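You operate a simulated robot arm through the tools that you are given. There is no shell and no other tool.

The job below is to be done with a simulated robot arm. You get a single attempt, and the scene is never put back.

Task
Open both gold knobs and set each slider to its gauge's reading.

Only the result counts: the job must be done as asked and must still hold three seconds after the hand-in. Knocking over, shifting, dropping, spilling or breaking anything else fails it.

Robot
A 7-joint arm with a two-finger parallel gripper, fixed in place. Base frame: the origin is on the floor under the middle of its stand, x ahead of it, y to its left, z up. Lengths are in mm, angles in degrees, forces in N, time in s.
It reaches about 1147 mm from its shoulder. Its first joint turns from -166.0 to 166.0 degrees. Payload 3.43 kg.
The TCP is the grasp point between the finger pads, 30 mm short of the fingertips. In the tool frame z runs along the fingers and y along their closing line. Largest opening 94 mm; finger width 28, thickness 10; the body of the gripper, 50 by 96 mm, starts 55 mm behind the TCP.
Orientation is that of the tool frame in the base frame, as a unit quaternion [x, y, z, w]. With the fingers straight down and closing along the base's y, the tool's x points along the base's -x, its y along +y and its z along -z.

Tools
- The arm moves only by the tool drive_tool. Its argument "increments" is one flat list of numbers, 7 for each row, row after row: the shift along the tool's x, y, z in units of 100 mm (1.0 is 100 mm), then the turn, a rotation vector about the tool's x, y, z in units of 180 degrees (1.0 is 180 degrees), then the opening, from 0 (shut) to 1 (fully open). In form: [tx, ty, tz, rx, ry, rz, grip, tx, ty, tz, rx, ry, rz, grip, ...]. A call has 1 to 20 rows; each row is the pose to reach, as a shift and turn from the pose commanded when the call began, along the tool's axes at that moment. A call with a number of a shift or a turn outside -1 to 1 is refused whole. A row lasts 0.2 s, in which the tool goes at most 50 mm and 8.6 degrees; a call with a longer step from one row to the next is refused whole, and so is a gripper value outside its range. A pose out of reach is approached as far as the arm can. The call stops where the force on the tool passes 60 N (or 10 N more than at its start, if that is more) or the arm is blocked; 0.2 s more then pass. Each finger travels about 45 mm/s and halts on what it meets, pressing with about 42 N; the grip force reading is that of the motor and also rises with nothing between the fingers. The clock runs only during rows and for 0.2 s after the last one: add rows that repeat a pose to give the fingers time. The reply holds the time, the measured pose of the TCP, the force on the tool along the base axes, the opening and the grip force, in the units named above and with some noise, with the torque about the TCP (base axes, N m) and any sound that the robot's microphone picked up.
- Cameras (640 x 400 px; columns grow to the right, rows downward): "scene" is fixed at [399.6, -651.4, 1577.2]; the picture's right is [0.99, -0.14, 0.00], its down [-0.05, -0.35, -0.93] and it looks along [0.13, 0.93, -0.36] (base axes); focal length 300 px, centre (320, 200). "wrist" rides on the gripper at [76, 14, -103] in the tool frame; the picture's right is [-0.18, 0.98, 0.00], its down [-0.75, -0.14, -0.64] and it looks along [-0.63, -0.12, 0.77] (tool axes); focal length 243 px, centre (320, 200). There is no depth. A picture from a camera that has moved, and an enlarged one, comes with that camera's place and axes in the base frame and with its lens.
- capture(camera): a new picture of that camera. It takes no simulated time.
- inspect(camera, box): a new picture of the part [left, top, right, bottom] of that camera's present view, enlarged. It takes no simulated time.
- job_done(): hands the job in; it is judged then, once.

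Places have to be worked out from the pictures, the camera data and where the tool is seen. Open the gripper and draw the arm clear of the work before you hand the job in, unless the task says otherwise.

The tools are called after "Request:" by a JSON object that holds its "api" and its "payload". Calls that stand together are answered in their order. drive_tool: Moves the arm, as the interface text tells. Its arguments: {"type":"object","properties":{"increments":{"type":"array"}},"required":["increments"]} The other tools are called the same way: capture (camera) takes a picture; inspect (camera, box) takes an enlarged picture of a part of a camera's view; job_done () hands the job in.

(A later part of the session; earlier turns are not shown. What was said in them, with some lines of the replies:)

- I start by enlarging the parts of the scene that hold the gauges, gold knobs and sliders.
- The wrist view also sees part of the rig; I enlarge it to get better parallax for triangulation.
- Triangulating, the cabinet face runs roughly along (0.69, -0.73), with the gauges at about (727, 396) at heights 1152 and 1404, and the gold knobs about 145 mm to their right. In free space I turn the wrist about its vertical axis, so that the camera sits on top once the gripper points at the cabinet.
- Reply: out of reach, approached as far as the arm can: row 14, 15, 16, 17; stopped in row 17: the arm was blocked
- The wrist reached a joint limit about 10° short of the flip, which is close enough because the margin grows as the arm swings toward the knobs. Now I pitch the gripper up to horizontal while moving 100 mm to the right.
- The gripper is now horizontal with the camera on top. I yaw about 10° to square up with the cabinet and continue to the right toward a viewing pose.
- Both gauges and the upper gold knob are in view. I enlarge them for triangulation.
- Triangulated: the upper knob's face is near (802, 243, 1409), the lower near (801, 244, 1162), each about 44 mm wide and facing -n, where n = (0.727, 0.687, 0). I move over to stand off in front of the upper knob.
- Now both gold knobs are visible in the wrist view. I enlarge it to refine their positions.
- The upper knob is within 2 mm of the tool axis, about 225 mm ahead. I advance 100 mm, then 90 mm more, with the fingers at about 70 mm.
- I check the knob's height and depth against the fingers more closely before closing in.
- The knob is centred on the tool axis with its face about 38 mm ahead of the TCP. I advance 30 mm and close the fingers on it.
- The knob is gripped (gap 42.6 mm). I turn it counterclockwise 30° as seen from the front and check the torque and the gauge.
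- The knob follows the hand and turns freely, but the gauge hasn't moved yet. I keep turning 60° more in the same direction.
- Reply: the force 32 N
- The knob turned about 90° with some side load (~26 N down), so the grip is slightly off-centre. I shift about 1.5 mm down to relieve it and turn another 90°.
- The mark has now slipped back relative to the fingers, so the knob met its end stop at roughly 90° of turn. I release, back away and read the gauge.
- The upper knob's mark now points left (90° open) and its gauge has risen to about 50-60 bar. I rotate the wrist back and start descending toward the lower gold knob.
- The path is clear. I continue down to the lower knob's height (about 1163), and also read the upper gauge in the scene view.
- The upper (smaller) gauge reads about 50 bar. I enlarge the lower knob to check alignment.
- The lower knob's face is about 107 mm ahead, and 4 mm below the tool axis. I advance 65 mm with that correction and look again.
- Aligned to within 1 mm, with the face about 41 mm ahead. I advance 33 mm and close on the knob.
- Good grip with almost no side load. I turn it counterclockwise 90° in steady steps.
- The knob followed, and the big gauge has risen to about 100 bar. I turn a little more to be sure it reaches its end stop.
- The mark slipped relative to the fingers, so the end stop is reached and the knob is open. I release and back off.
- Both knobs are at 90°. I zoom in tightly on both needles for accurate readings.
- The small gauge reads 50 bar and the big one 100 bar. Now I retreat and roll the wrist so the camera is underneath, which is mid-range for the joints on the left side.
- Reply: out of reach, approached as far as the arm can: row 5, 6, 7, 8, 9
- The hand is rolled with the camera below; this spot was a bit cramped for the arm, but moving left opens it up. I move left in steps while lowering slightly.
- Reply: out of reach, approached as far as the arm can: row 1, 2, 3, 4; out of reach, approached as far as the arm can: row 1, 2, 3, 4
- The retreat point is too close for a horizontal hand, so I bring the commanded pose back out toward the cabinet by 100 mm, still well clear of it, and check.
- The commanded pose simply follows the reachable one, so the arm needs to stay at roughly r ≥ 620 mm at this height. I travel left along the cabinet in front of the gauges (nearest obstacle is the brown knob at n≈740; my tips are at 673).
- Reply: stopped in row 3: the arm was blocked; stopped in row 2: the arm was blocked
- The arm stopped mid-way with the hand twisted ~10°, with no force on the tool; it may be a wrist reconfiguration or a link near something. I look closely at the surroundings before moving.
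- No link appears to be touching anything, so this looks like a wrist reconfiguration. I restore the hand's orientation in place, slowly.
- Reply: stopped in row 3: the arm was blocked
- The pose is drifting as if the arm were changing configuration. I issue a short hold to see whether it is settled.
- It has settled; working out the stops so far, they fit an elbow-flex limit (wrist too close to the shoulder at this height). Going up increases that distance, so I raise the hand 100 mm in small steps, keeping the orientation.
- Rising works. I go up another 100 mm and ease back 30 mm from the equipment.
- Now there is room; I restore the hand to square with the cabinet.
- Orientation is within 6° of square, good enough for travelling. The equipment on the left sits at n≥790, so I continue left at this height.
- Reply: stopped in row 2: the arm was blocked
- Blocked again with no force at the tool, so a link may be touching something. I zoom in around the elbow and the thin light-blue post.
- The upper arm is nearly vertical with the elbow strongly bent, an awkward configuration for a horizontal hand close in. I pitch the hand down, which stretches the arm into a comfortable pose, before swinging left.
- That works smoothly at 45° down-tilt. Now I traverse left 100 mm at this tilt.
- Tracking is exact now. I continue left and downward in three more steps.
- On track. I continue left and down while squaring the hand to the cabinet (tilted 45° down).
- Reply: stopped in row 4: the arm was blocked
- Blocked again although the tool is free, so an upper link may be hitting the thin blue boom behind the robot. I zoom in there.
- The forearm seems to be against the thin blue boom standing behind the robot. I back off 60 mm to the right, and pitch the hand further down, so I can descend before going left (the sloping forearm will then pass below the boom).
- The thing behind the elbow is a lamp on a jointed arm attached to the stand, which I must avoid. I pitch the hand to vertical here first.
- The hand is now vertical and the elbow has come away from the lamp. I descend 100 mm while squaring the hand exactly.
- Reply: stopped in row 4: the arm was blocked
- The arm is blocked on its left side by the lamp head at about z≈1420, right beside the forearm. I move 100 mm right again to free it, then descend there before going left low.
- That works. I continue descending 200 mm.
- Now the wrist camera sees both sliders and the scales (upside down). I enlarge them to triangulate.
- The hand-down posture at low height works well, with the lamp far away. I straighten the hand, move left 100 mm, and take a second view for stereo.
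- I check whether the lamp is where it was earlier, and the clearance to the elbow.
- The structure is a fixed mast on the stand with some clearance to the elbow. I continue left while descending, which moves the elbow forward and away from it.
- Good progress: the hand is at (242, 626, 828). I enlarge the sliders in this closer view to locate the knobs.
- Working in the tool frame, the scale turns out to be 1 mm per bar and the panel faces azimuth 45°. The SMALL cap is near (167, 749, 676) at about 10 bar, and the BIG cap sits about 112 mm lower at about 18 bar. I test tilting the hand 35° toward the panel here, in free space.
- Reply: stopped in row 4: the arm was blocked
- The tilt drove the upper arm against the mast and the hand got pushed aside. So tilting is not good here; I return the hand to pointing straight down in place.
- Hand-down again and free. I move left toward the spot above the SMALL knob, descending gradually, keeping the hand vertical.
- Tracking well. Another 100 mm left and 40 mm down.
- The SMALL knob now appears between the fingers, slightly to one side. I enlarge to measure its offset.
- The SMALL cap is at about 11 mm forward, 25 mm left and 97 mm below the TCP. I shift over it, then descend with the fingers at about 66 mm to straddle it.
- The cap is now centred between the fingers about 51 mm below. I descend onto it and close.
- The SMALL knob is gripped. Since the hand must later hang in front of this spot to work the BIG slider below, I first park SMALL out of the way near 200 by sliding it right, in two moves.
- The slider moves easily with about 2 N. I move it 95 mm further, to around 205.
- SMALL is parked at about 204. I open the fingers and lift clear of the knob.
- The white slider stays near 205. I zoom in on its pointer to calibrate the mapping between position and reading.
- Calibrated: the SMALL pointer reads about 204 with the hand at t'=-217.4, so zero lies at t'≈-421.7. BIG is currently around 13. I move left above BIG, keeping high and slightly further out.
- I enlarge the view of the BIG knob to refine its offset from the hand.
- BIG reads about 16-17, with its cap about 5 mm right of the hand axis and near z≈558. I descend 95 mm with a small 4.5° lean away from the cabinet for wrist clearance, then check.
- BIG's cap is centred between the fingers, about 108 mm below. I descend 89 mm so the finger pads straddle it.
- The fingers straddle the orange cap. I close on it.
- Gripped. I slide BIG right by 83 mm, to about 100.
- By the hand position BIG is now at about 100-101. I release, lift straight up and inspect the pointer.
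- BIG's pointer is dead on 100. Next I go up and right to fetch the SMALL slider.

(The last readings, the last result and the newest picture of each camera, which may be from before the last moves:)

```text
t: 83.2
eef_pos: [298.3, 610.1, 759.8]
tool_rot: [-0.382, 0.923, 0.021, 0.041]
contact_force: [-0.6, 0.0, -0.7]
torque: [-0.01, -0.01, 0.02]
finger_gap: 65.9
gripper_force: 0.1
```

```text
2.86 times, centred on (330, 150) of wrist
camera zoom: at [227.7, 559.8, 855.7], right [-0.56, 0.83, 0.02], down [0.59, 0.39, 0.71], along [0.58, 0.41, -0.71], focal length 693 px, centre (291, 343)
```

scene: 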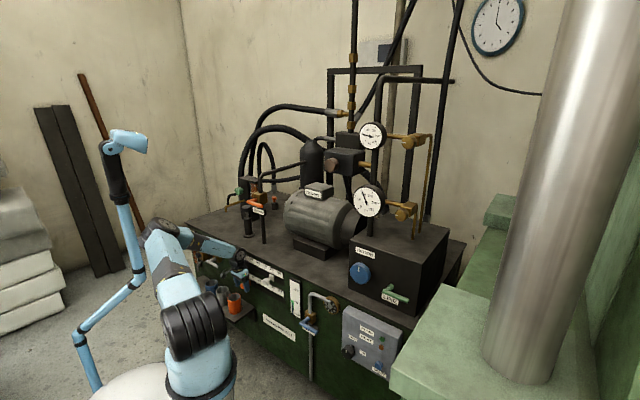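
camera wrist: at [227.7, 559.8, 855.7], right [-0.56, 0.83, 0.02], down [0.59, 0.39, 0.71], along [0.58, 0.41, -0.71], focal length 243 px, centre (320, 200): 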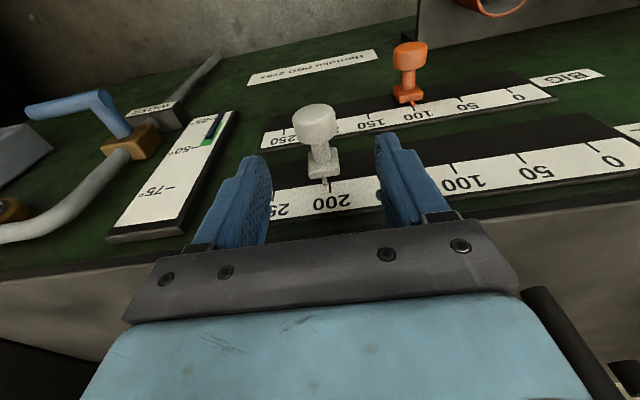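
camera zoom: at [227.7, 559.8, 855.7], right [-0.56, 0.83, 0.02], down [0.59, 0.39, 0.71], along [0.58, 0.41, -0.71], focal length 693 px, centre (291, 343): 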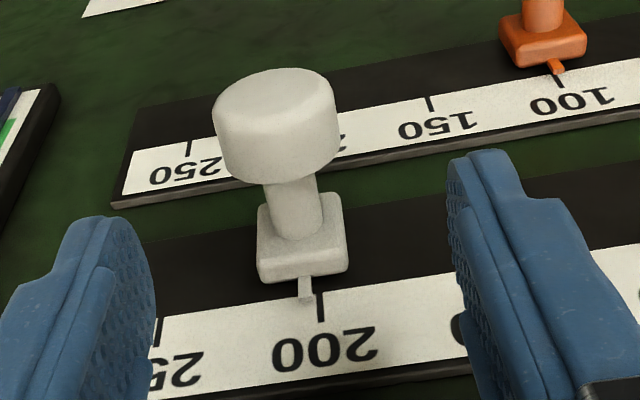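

The SMALL cap is about 3 mm right and 80 mm below. I descend onto it and close.

Request:
{"api": "drive_tool", "payload": {"increments": [0.015, -0.032, 0.2, 0, 0, 0, 0.7, 0.03, -0.032, 0.4, 0, 0, 0, 0.7, 0.04, -0.032, 0.6, 0, 0, 0, 0.7, 0.053, -0.032, 0.79, 0, 0, 0, 0.7, 0.053, -0.032, 0.79, 0, 0, 0, 0.55, 0.053, -0.032, 0.79, 0, 0, 0, 0.45, 0.053, -0.032, 0.79, 0, 0, 0, 0.35, 0.053, -0.032, 0.79, 0, 0, 0, 0.28, 0.053, -0.032, 0.79, 0, 0, 0, 0.28, 0.053, -0.032, 0.79, 0, 0, 0, 0.28]}}

Request:
{"api": "capture", "payload": {"camera": "wrist"}}

```text
t: 85.4
eef_pos: [301.7, 609.4, 680.8]
tool_rot: [-0.381, 0.923, 0.018, 0.042]
contact_force: [0.5, 1.7, -4.9]
torque: [-0.04, 0.05, 0.04]
finger_gap: 36.1
gripper_force: 44.9
```

```text
taken
camera wrist: at [231.2, 559.8, 775.7], right [-0.56, 0.83, 0.02], down [0.59, 0.39, 0.71], along [0.58, 0.41, -0.71], focal length 243 px, centre (320, 200)
```

wrist: 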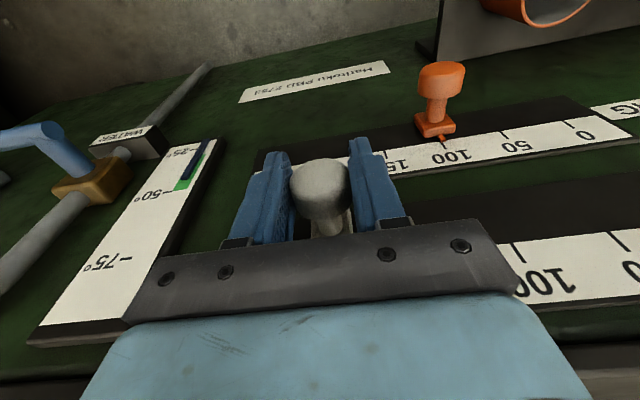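

Gripped again at about 204. I slide SMALL left by 154 mm in two moves, to 50.

Request:
{"api": "drive_tool", "payload": {"increments": [0, 0.1, 0, 0, 0, 0, 0.28, 0, 0.25, 0, 0, 0, 0, 0.28, 0, 0.45, 0, 0, 0, 0, 0.28, 0, 0.65, 0, 0, 0, 0, 0.28, 0, 0.85, 0, 0, 0, 0, 0.28, 0, 1.0, 0, 0, 0, 0, 0.28]}}

Request:
{"api": "drive_tool", "payload": {"increments": [0, 0.15, 0, 0, 0, 0, 0.28, 0, 0.3, 0, 0, 0, 0, 0.28, 0, 0.42, 0, 0, 0, 0, 0.28, 0, 0.5, 0, 0, 0, 0, 0.28, 0, 0.542, 0, 0, 0, 0, 0.28, 0, 0.542, 0, 0, 0, 0, 0.28]}}

Request:
{"api": "capture", "payload": {"camera": "wrist"}}

Request:
{"api": "inspect", "payload": {"camera": "scene", "box": [220, 235, 300, 310]}}

```text
t: 86.8
eef_pos: [230.6, 679.8, 680.1]
tool_rot: [-0.382, 0.923, 0.019, 0.04]
contact_force: [-0.2, -1.7, -9.8]
torque: [0.13, 0.05, -0.01]
finger_gap: 36.1
gripper_force: 44.8
```

```text
t: 88.2
eef_pos: [193.4, 718.2, 680.0]
tool_rot: [-0.381, 0.923, 0.019, 0.041]
contact_force: [0.7, 0.8, -16.9]
torque: [-0.23, 0.13, -0.07]
finger_gap: 36.0
gripper_force: 45.1
```

```text
taken
camera wrist: at [121.7, 669.1, 776.1], right [-0.56, 0.83, 0.02], down [0.59, 0.39, 0.71], along [0.58, 0.41, -0.71], focal length 243 px, centre (320, 200)
```

wrist: 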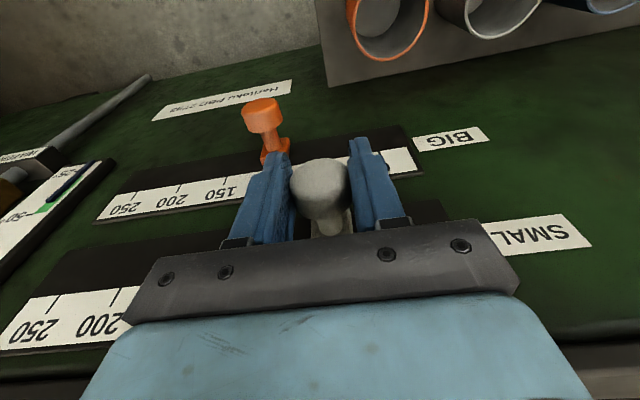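

```text
5.33 times, centred on (260, 272) of scene
camera zoom: at [399.6, -651.4, 1577.2], right [0.99, -0.14, 0.0], down [-0.05, -0.35, -0.93], along [0.13, 0.93, -0.36], focal length 1597 px, centre (640, -187)
```

zoom: 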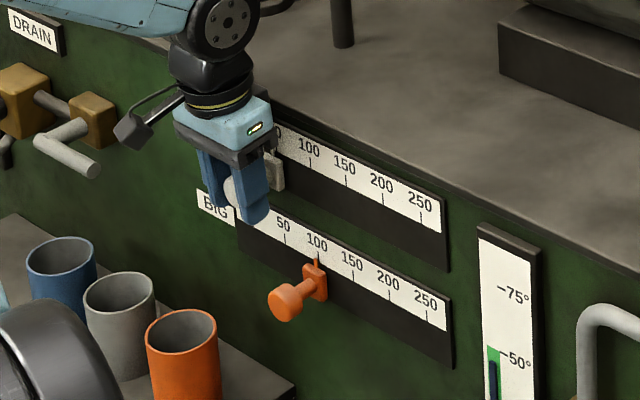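

By position SMALL is at about 50. I release, lift clear and check the pointer.

Request:
{"api": "drive_tool", "payload": {"increments": [0, 0, 0, 0, 0, 0, 0.42, 0, 0, 0, 0, 0, 0, 0.56, 0, 0, 0, 0, 0, 0, 0.7, 0, 0, 0, 0, 0, 0, 0.7, -0.02, 0, -0.22, 0, 0, 0, 0.7, -0.046, 0, -0.5, 0, 0, 0, 0.7, -0.073, 0, -0.8, 0, 0, 0, 0.7]}}

Request:
{"api": "capture", "payload": {"camera": "wrist"}}

Request:
{"api": "inspect", "payload": {"camera": "wrist", "box": [240, 80, 420, 220]}}

Request:
{"api": "inspect", "payload": {"camera": "wrist", "box": [300, 165, 350, 200]}}

```text
t: 89.8
eef_pos: [195.8, 718.7, 760.7]
tool_rot: [-0.379, 0.924, 0.018, 0.041]
contact_force: [-0.7, 0.4, 1.1]
torque: [-0.01, -0.02, 0.02]
finger_gap: 66.0
gripper_force: 0.0
```

```text
taken
camera wrist: at [125.1, 668.9, 855.7], right [-0.56, 0.83, 0.02], down [0.59, 0.39, 0.71], along [0.58, 0.41, -0.71], focal length 243 px, centre (320, 200)
```

wrist: 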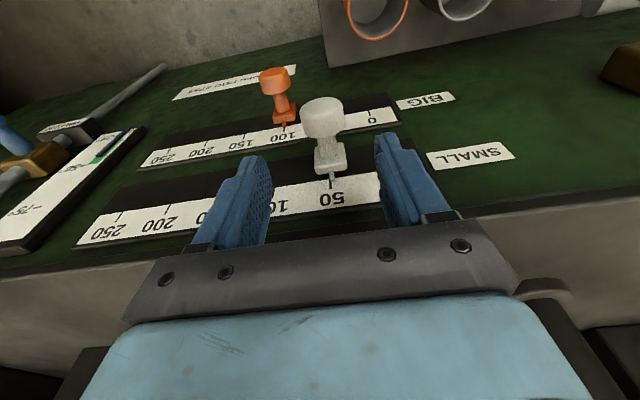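

```text
2.86 times, centred on (330, 150) of wrist
camera zoom: at [125.1, 668.9, 855.7], right [-0.56, 0.83, 0.02], down [0.59, 0.39, 0.71], along [0.58, 0.41, -0.71], focal length 693 px, centre (291, 343)
```

zoom: 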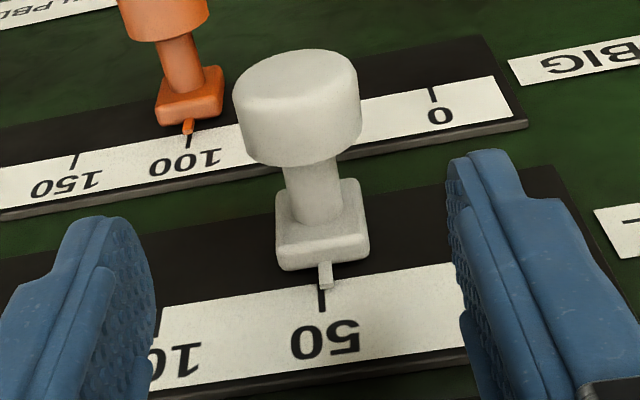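

```text
11.43 times, centred on (325, 182) of wrist
camera zoom: at [125.1, 668.9, 855.7], right [-0.56, 0.83, 0.02], down [0.59, 0.39, 0.71], along [0.58, 0.41, -0.71], focal length 2773 px, centre (263, 400)
```

zoom: 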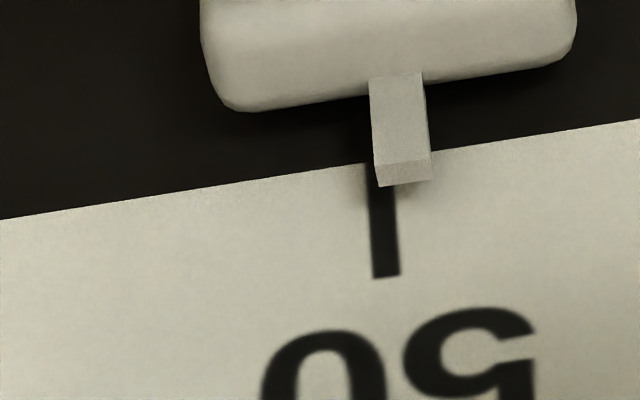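

SMALL's pointer sits about 2 mm short of 50 (≈48). I descend again with the hand shifted 2 mm to the right, so that closing the fingers nudges the slider to 50.

Request:
{"api": "drive_tool", "payload": {"increments": [0.018, -0.01, 0.2, 0, 0, 0, 0.7, 0.037, -0.02, 0.4, 0, 0, 0, 0.7, 0.055, -0.02, 0.6, 0, 0, 0, 0.7, 0.073, -0.02, 0.8, 0, 0, 0, 0.7, 0.073, -0.02, 0.8, 0, 0, 0, 0.55, 0.073, -0.02, 0.8, 0, 0, 0, 0.45, 0.073, -0.02, 0.8, 0, 0, 0, 0.35, 0.073, -0.02, 0.8, 0, 0, 0, 0.28, 0.073, -0.02, 0.8, 0, 0, 0, 0.28, 0.073, -0.02, 0.8, 0, 0, 0, 0.28]}}

Request:
{"api": "drive_tool", "payload": {"increments": [0, 0, 0, 0, 0, 0, 0.42, 0, 0, 0, 0, 0, 0, 0.56, 0, 0, 0, 0, 0, 0, 0.7, 0, 0, 0, 0, 0, 0, 0.7, -0.02, 0, -0.22, 0, 0, 0, 0.7, -0.046, 0, -0.5, 0, 0, 0, 0.7, -0.073, 0, -0.8, 0, 0, 0, 0.7]}}

Request:
{"api": "inspect", "payload": {"camera": "wrist", "box": [300, 165, 350, 200]}}

Request:
{"api": "capture", "payload": {"camera": "wrist"}}

```text
t: 92.0
eef_pos: [193.7, 716.5, 681.0]
tool_rot: [-0.381, 0.924, 0.019, 0.041]
contact_force: [0.4, -0.1, -2.5]
torque: [0.0, -0.04, 0.01]
finger_gap: 35.9
gripper_force: 44.6
```

```text
t: 93.6
eef_pos: [196.8, 715.8, 760.0]
tool_rot: [-0.381, 0.924, 0.019, 0.041]
contact_force: [0.1, 0.2, -0.4]
torque: [0.0, -0.01, -0.02]
finger_gap: 65.6
gripper_force: 0.0
```

```text
11.43 times, centred on (325, 182) of wrist
camera zoom: at [125.8, 667.4, 856.6], right [-0.56, 0.83, 0.02], down [0.59, 0.39, 0.71], along [0.58, 0.41, -0.71], focal length 2773 px, centre (263, 400)
```

zoom: 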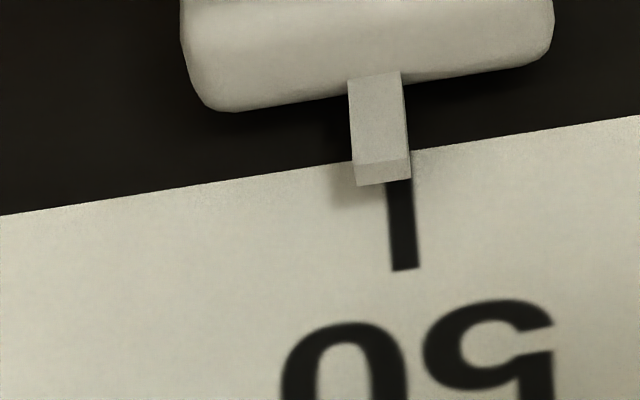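

```text
taken
camera wrist: at [125.8, 667.4, 856.6], right [-0.56, 0.83, 0.02], down [0.59, 0.39, 0.71], along [0.58, 0.41, -0.71], focal length 243 px, centre (320, 200)
```

wrist: 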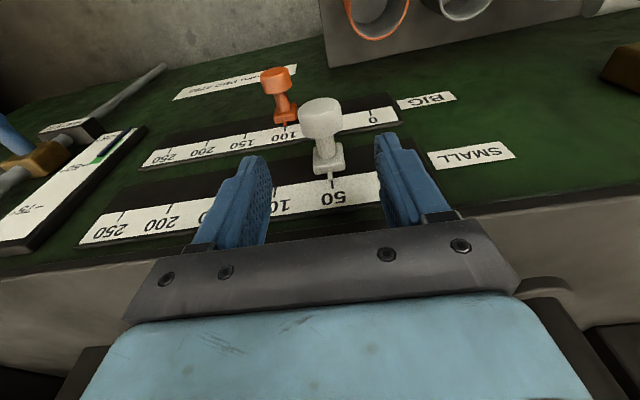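

Now it reads about 51 (moved nearly 3 mm). One more small correction of under 1 mm to the left, by the same squeeze method.

Request:
{"api": "drive_tool", "payload": {"increments": [0.018, 0.007, 0.2, 0, 0, 0, 0.7, 0.037, 0.007, 0.4, 0, 0, 0, 0.7, 0.055, 0.007, 0.6, 0, 0, 0, 0.7, 0.073, 0.007, 0.8, 0, 0, 0, 0.7, 0.073, 0.007, 0.8, 0, 0, 0, 0.55, 0.073, 0.007, 0.8, 0, 0, 0, 0.45, 0.073, 0.007, 0.8, 0, 0, 0, 0.35, 0.073, 0.007, 0.8, 0, 0, 0, 0.28, 0.073, 0.007, 0.8, 0, 0, 0, 0.28, 0.073, 0.007, 0.8, 0, 0, 0, 0.28]}}

Request:
{"api": "drive_tool", "payload": {"increments": [0, 0, 0, 0, 0, 0, 0.42, 0, 0, 0, 0, 0, 0, 0.56, 0, 0, 0, 0, 0, 0, 0.7, 0, 0, 0, 0, 0, 0, 0.7, -0.02, 0, -0.22, 0, 0, 0, 0.7, -0.046, 0, -0.5, 0, 0, 0, 0.7, -0.073, 0, -0.8, 0, 0, 0, 0.7]}}

Request:
{"api": "inspect", "payload": {"camera": "wrist", "box": [300, 165, 350, 200]}}

Request:
{"api": "inspect", "payload": {"camera": "scene", "box": [220, 235, 300, 310]}}

```text
t: 95.8
eef_pos: [194.6, 717.2, 679.9]
tool_rot: [-0.381, 0.923, 0.019, 0.041]
contact_force: [0.4, 0.1, -3.0]
torque: [-0.03, 0.01, -0.02]
finger_gap: 36.1
gripper_force: 45.1
```

```text
t: 97.4
eef_pos: [195.0, 718.4, 760.0]
tool_rot: [-0.381, 0.923, 0.018, 0.04]
contact_force: [-0.1, -0.3, 0.0]
torque: [0.0, -0.03, 0.04]
finger_gap: 66.0
gripper_force: 0.1
```

```text
11.43 times, centred on (325, 182) of wrist
camera zoom: at [124.7, 667.9, 856.2], right [-0.56, 0.83, 0.02], down [0.59, 0.39, 0.71], along [0.58, 0.41, -0.71], focal length 2773 px, centre (263, 400)
```

zoom: 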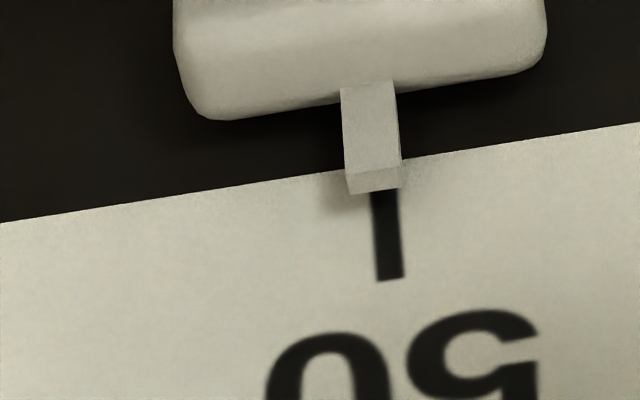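

```text
5.33 times, centred on (260, 272) of scene
camera zoom: at [399.6, -651.4, 1577.2], right [0.99, -0.14, 0.0], down [-0.05, -0.35, -0.93], along [0.13, 0.93, -0.36], focal length 1597 px, centre (640, -187)
```

zoom: 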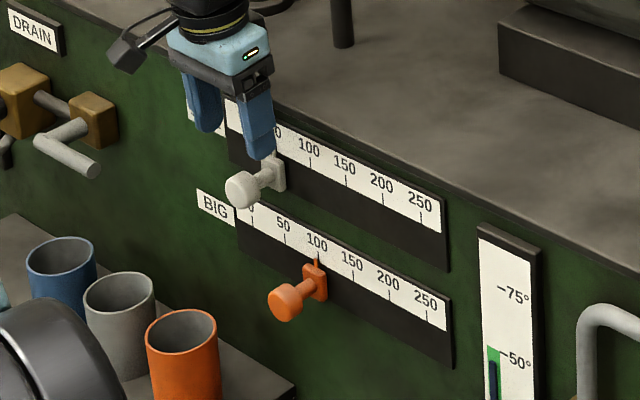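

SMALL now reads about 50.3 and BIG sits at 100. I withdraw the hand up and back from the work.

Request:
{"api": "drive_tool", "payload": {"increments": [0.0, 0, -0.25, 0, 0, 0, 0.75, 0.1, -0.05, -0.5, 0, 0, 0, 0.8, 0.25, -0.15, -0.75, 0, 0, 0, 0.8, 0.4, -0.25, -0.9, 0, 0, 0, 0.8, 0.5, -0.35, -0.95, 0, 0, 0, 0.8]}}

Request:
{"api": "capture", "payload": {"camera": "scene"}}

Request:
{"api": "capture", "payload": {"camera": "wrist"}}

Request:
{"api": "inspect", "payload": {"camera": "scene", "box": [345, 110, 425, 160]}}

Request:
{"api": "inspect", "payload": {"camera": "scene", "box": [345, 175, 425, 225]}}

Request:
{"api": "inspect", "payload": {"camera": "scene", "box": [230, 245, 290, 300]}}

```text
t: 98.8
eef_pos: [240.2, 652.9, 835.2]
tool_rot: [-0.342, 0.939, 0.006, 0.039]
contact_force: [1.1, 0.5, 0.6]
torque: [-0.03, 0.03, -0.01]
finger_gap: 75.1
gripper_force: 0.0
stopped in row 5: the arm was blocked; the commanded pose is now the measured one
```

```text
taken
```

scene: 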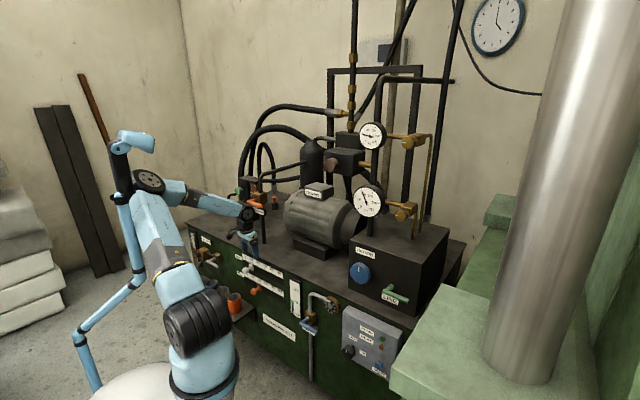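

```text
taken
camera wrist: at [164.7, 611.4, 931.8], right [-0.49, 0.87, 0.0], down [0.62, 0.35, 0.7], along [0.61, 0.34, -0.71], focal length 243 px, centre (320, 200)
```

wrist: 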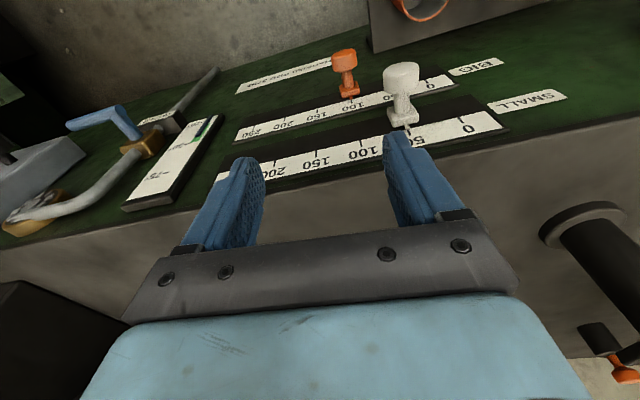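

```text
8.00 times, centred on (385, 135) of scene
camera zoom: at [399.6, -651.4, 1577.2], right [0.99, -0.14, 0.0], down [-0.05, -0.35, -0.93], along [0.13, 0.93, -0.36], focal length 2396 px, centre (-200, 720)
```

zoom: 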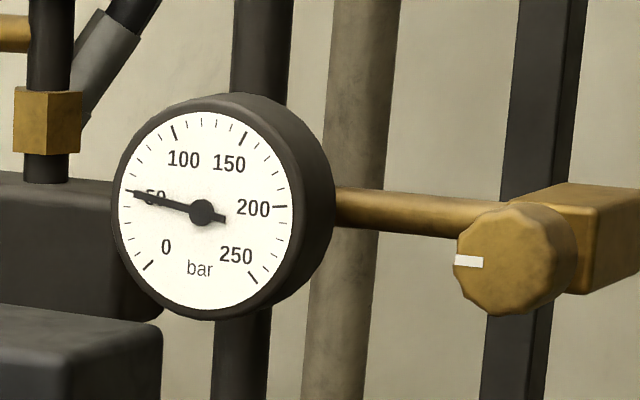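

```text
8.00 times, centred on (385, 200) of scene
camera zoom: at [399.6, -651.4, 1577.2], right [0.99, -0.14, 0.0], down [-0.05, -0.35, -0.93], along [0.13, 0.93, -0.36], focal length 2396 px, centre (-200, 200)
```

zoom: 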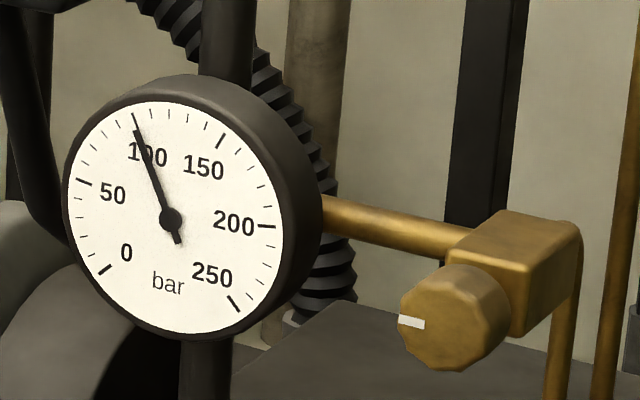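

```text
7.27 times, centred on (260, 272) of scene
camera zoom: at [399.6, -651.4, 1577.2], right [0.99, -0.14, 0.0], down [-0.05, -0.35, -0.93], along [0.13, 0.93, -0.36], focal length 2178 px, centre (756, -327)
```

zoom: 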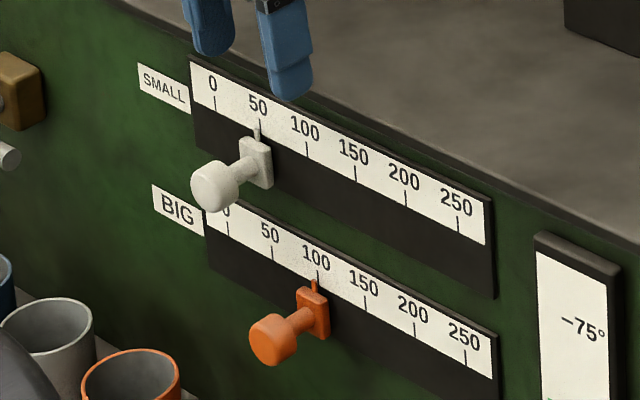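

Everything is in place (gauges 50/100, sliders 50/100), but the elbow touched the robot's own mast again on the way back. I move right and up along the earlier free path to leave the arm clear.

Request:
{"api": "drive_tool", "payload": {"increments": [-0.03, -0.25, -0.14, 0, 0, 0, 0.8, -0.06, -0.5, -0.29, 0, 0, 0, 0.8, -0.1, -0.75, -0.43, 0, 0, 0, 0.8, -0.13, -0.99, -0.576, 0, 0, 0, 0.8, -0.13, -0.99, -0.576, 0, 0, 0, 0.8]}}

Request:
{"api": "capture", "payload": {"camera": "scene"}}

```text
t: 100.0
eef_pos: [298.7, 578.8, 896.3]
tool_rot: [-0.349, 0.936, 0.002, 0.044]
contact_force: [0.1, -0.6, 0.4]
torque: [-0.01, -0.01, -0.03]
finger_gap: 75.4
gripper_force: 0.2
```

```text
taken
```

scene: 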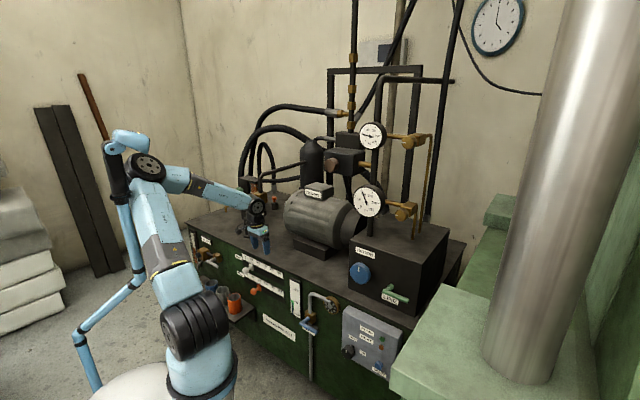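

Request:
{"api": "drive_tool", "payload": {"increments": [-0.02, -0.25, -0.07, 0, 0, 0, 0.8, -0.05, -0.5, -0.14, 0, 0, 0, 0.8, -0.07, -0.75, -0.21, 0, 0, 0, 0.8, -0.09, -0.99, -0.28, 0, 0, 0, 0.8, -0.09, -0.99, -0.28, 0, 0, 0, 0.8]}}

Request:
{"api": "capture", "payload": {"camera": "scene"}}

Request:
{"api": "inspect", "payload": {"camera": "scene", "box": [230, 245, 290, 300]}}

Request:
{"api": "inspect", "payload": {"camera": "scene", "box": [345, 110, 425, 225]}}

Request:
{"api": "inspect", "payload": {"camera": "scene", "box": [180, 180, 320, 320]}}

```text
t: 101.2
eef_pos: [358.5, 506.6, 932.4]
tool_rot: [-0.354, 0.934, 0.01, 0.045]
contact_force: [0.4, 0.8, -0.2]
torque: [0.0, 0.01, 0.0]
finger_gap: 75.2
gripper_force: 0.1
```

```text
taken
```

scene: 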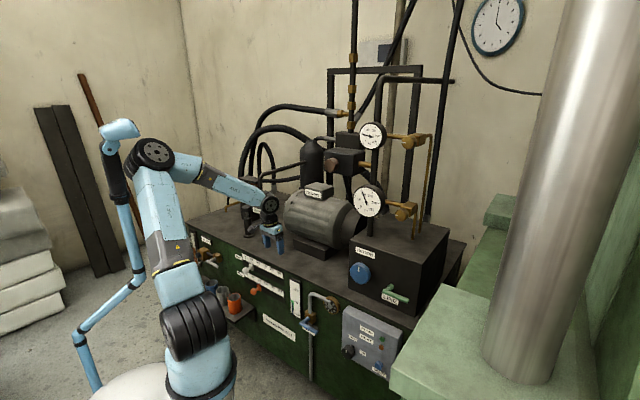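

```text
7.27 times, centred on (260, 272) of scene
camera zoom: at [399.6, -651.4, 1577.2], right [0.99, -0.14, 0.0], down [-0.05, -0.35, -0.93], along [0.13, 0.93, -0.36], focal length 2178 px, centre (756, -327)
```

zoom: 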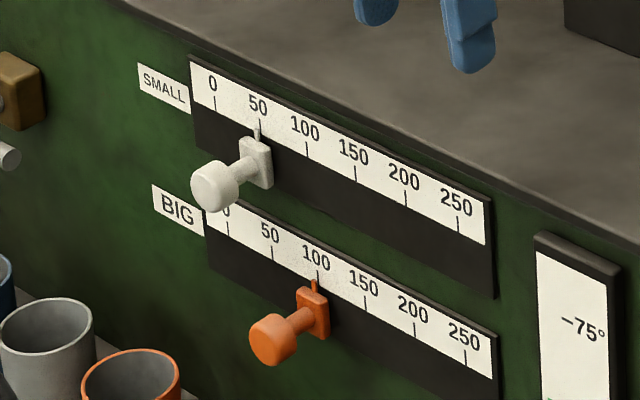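

```text
3.48 times, centred on (385, 168) of scene
camera zoom: at [399.6, -651.4, 1577.2], right [0.99, -0.14, 0.0], down [-0.05, -0.35, -0.93], along [0.13, 0.93, -0.36], focal length 1042 px, centre (94, 313)
```

zoom: 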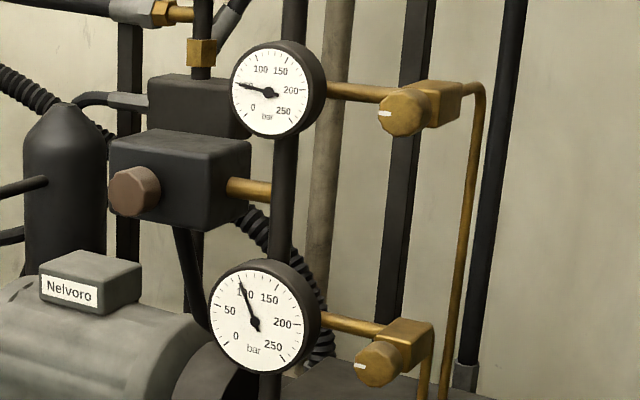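

```text
2.86 times, centred on (250, 250) of scene
camera zoom: at [399.6, -651.4, 1577.2], right [0.99, -0.14, 0.0], down [-0.05, -0.35, -0.93], along [0.13, 0.93, -0.36], focal length 856 px, centre (520, 57)
```

zoom: 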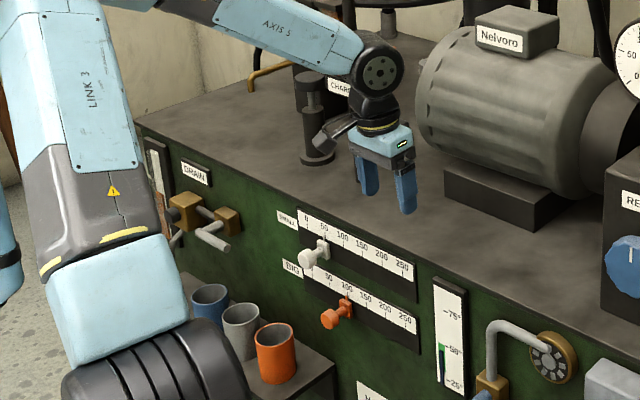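

Both gold knobs are open, with their marks turned 90°. The smaller gauge and the SMALL slider both read 50; the bigger gauge and the BIG slider both read 100. Nothing else looks disturbed, and the gripper is open and clear of the work, so I hand the job in.

Request:
{"api": "job_done", "payload": {}}

```text
The job is handed in.
```

I opened both gold knobs and set each slider to its gauge's reading. The job is handed in; I haven't seen the judge's result.

| Gauge | Reading | Slider | Set to |
|---|---|---|---|
| Upper, smaller | 50 bar | SMALL | about 50.3 |
| Lower, bigger | 100 bar | BIG | about 100 |

- **Knobs:** I turned each one counterclockwise about 90° to its end stop. Both needles rose from zero and still showed the same readings just before hand-in.
- **Which slider goes with which gauge:** I took SMALL and BIG to mean the gauges' sizes. The lower dial is the larger one.
- **Mast contact:** the arm stopped several times in mid-move with no force on the gripper. It appears to have bumped the thin light-blue mast on its own stand. The mast's tubes look unmoved. Its head appeared at different angles during the job, and I could not tell whether it turns by itself or was pushed.
- **Surroundings:** the mugs and the DRAIN valve look undisturbed in the final pictures. The gripper is open and above the cabinet, clear of the sliders and gauges.
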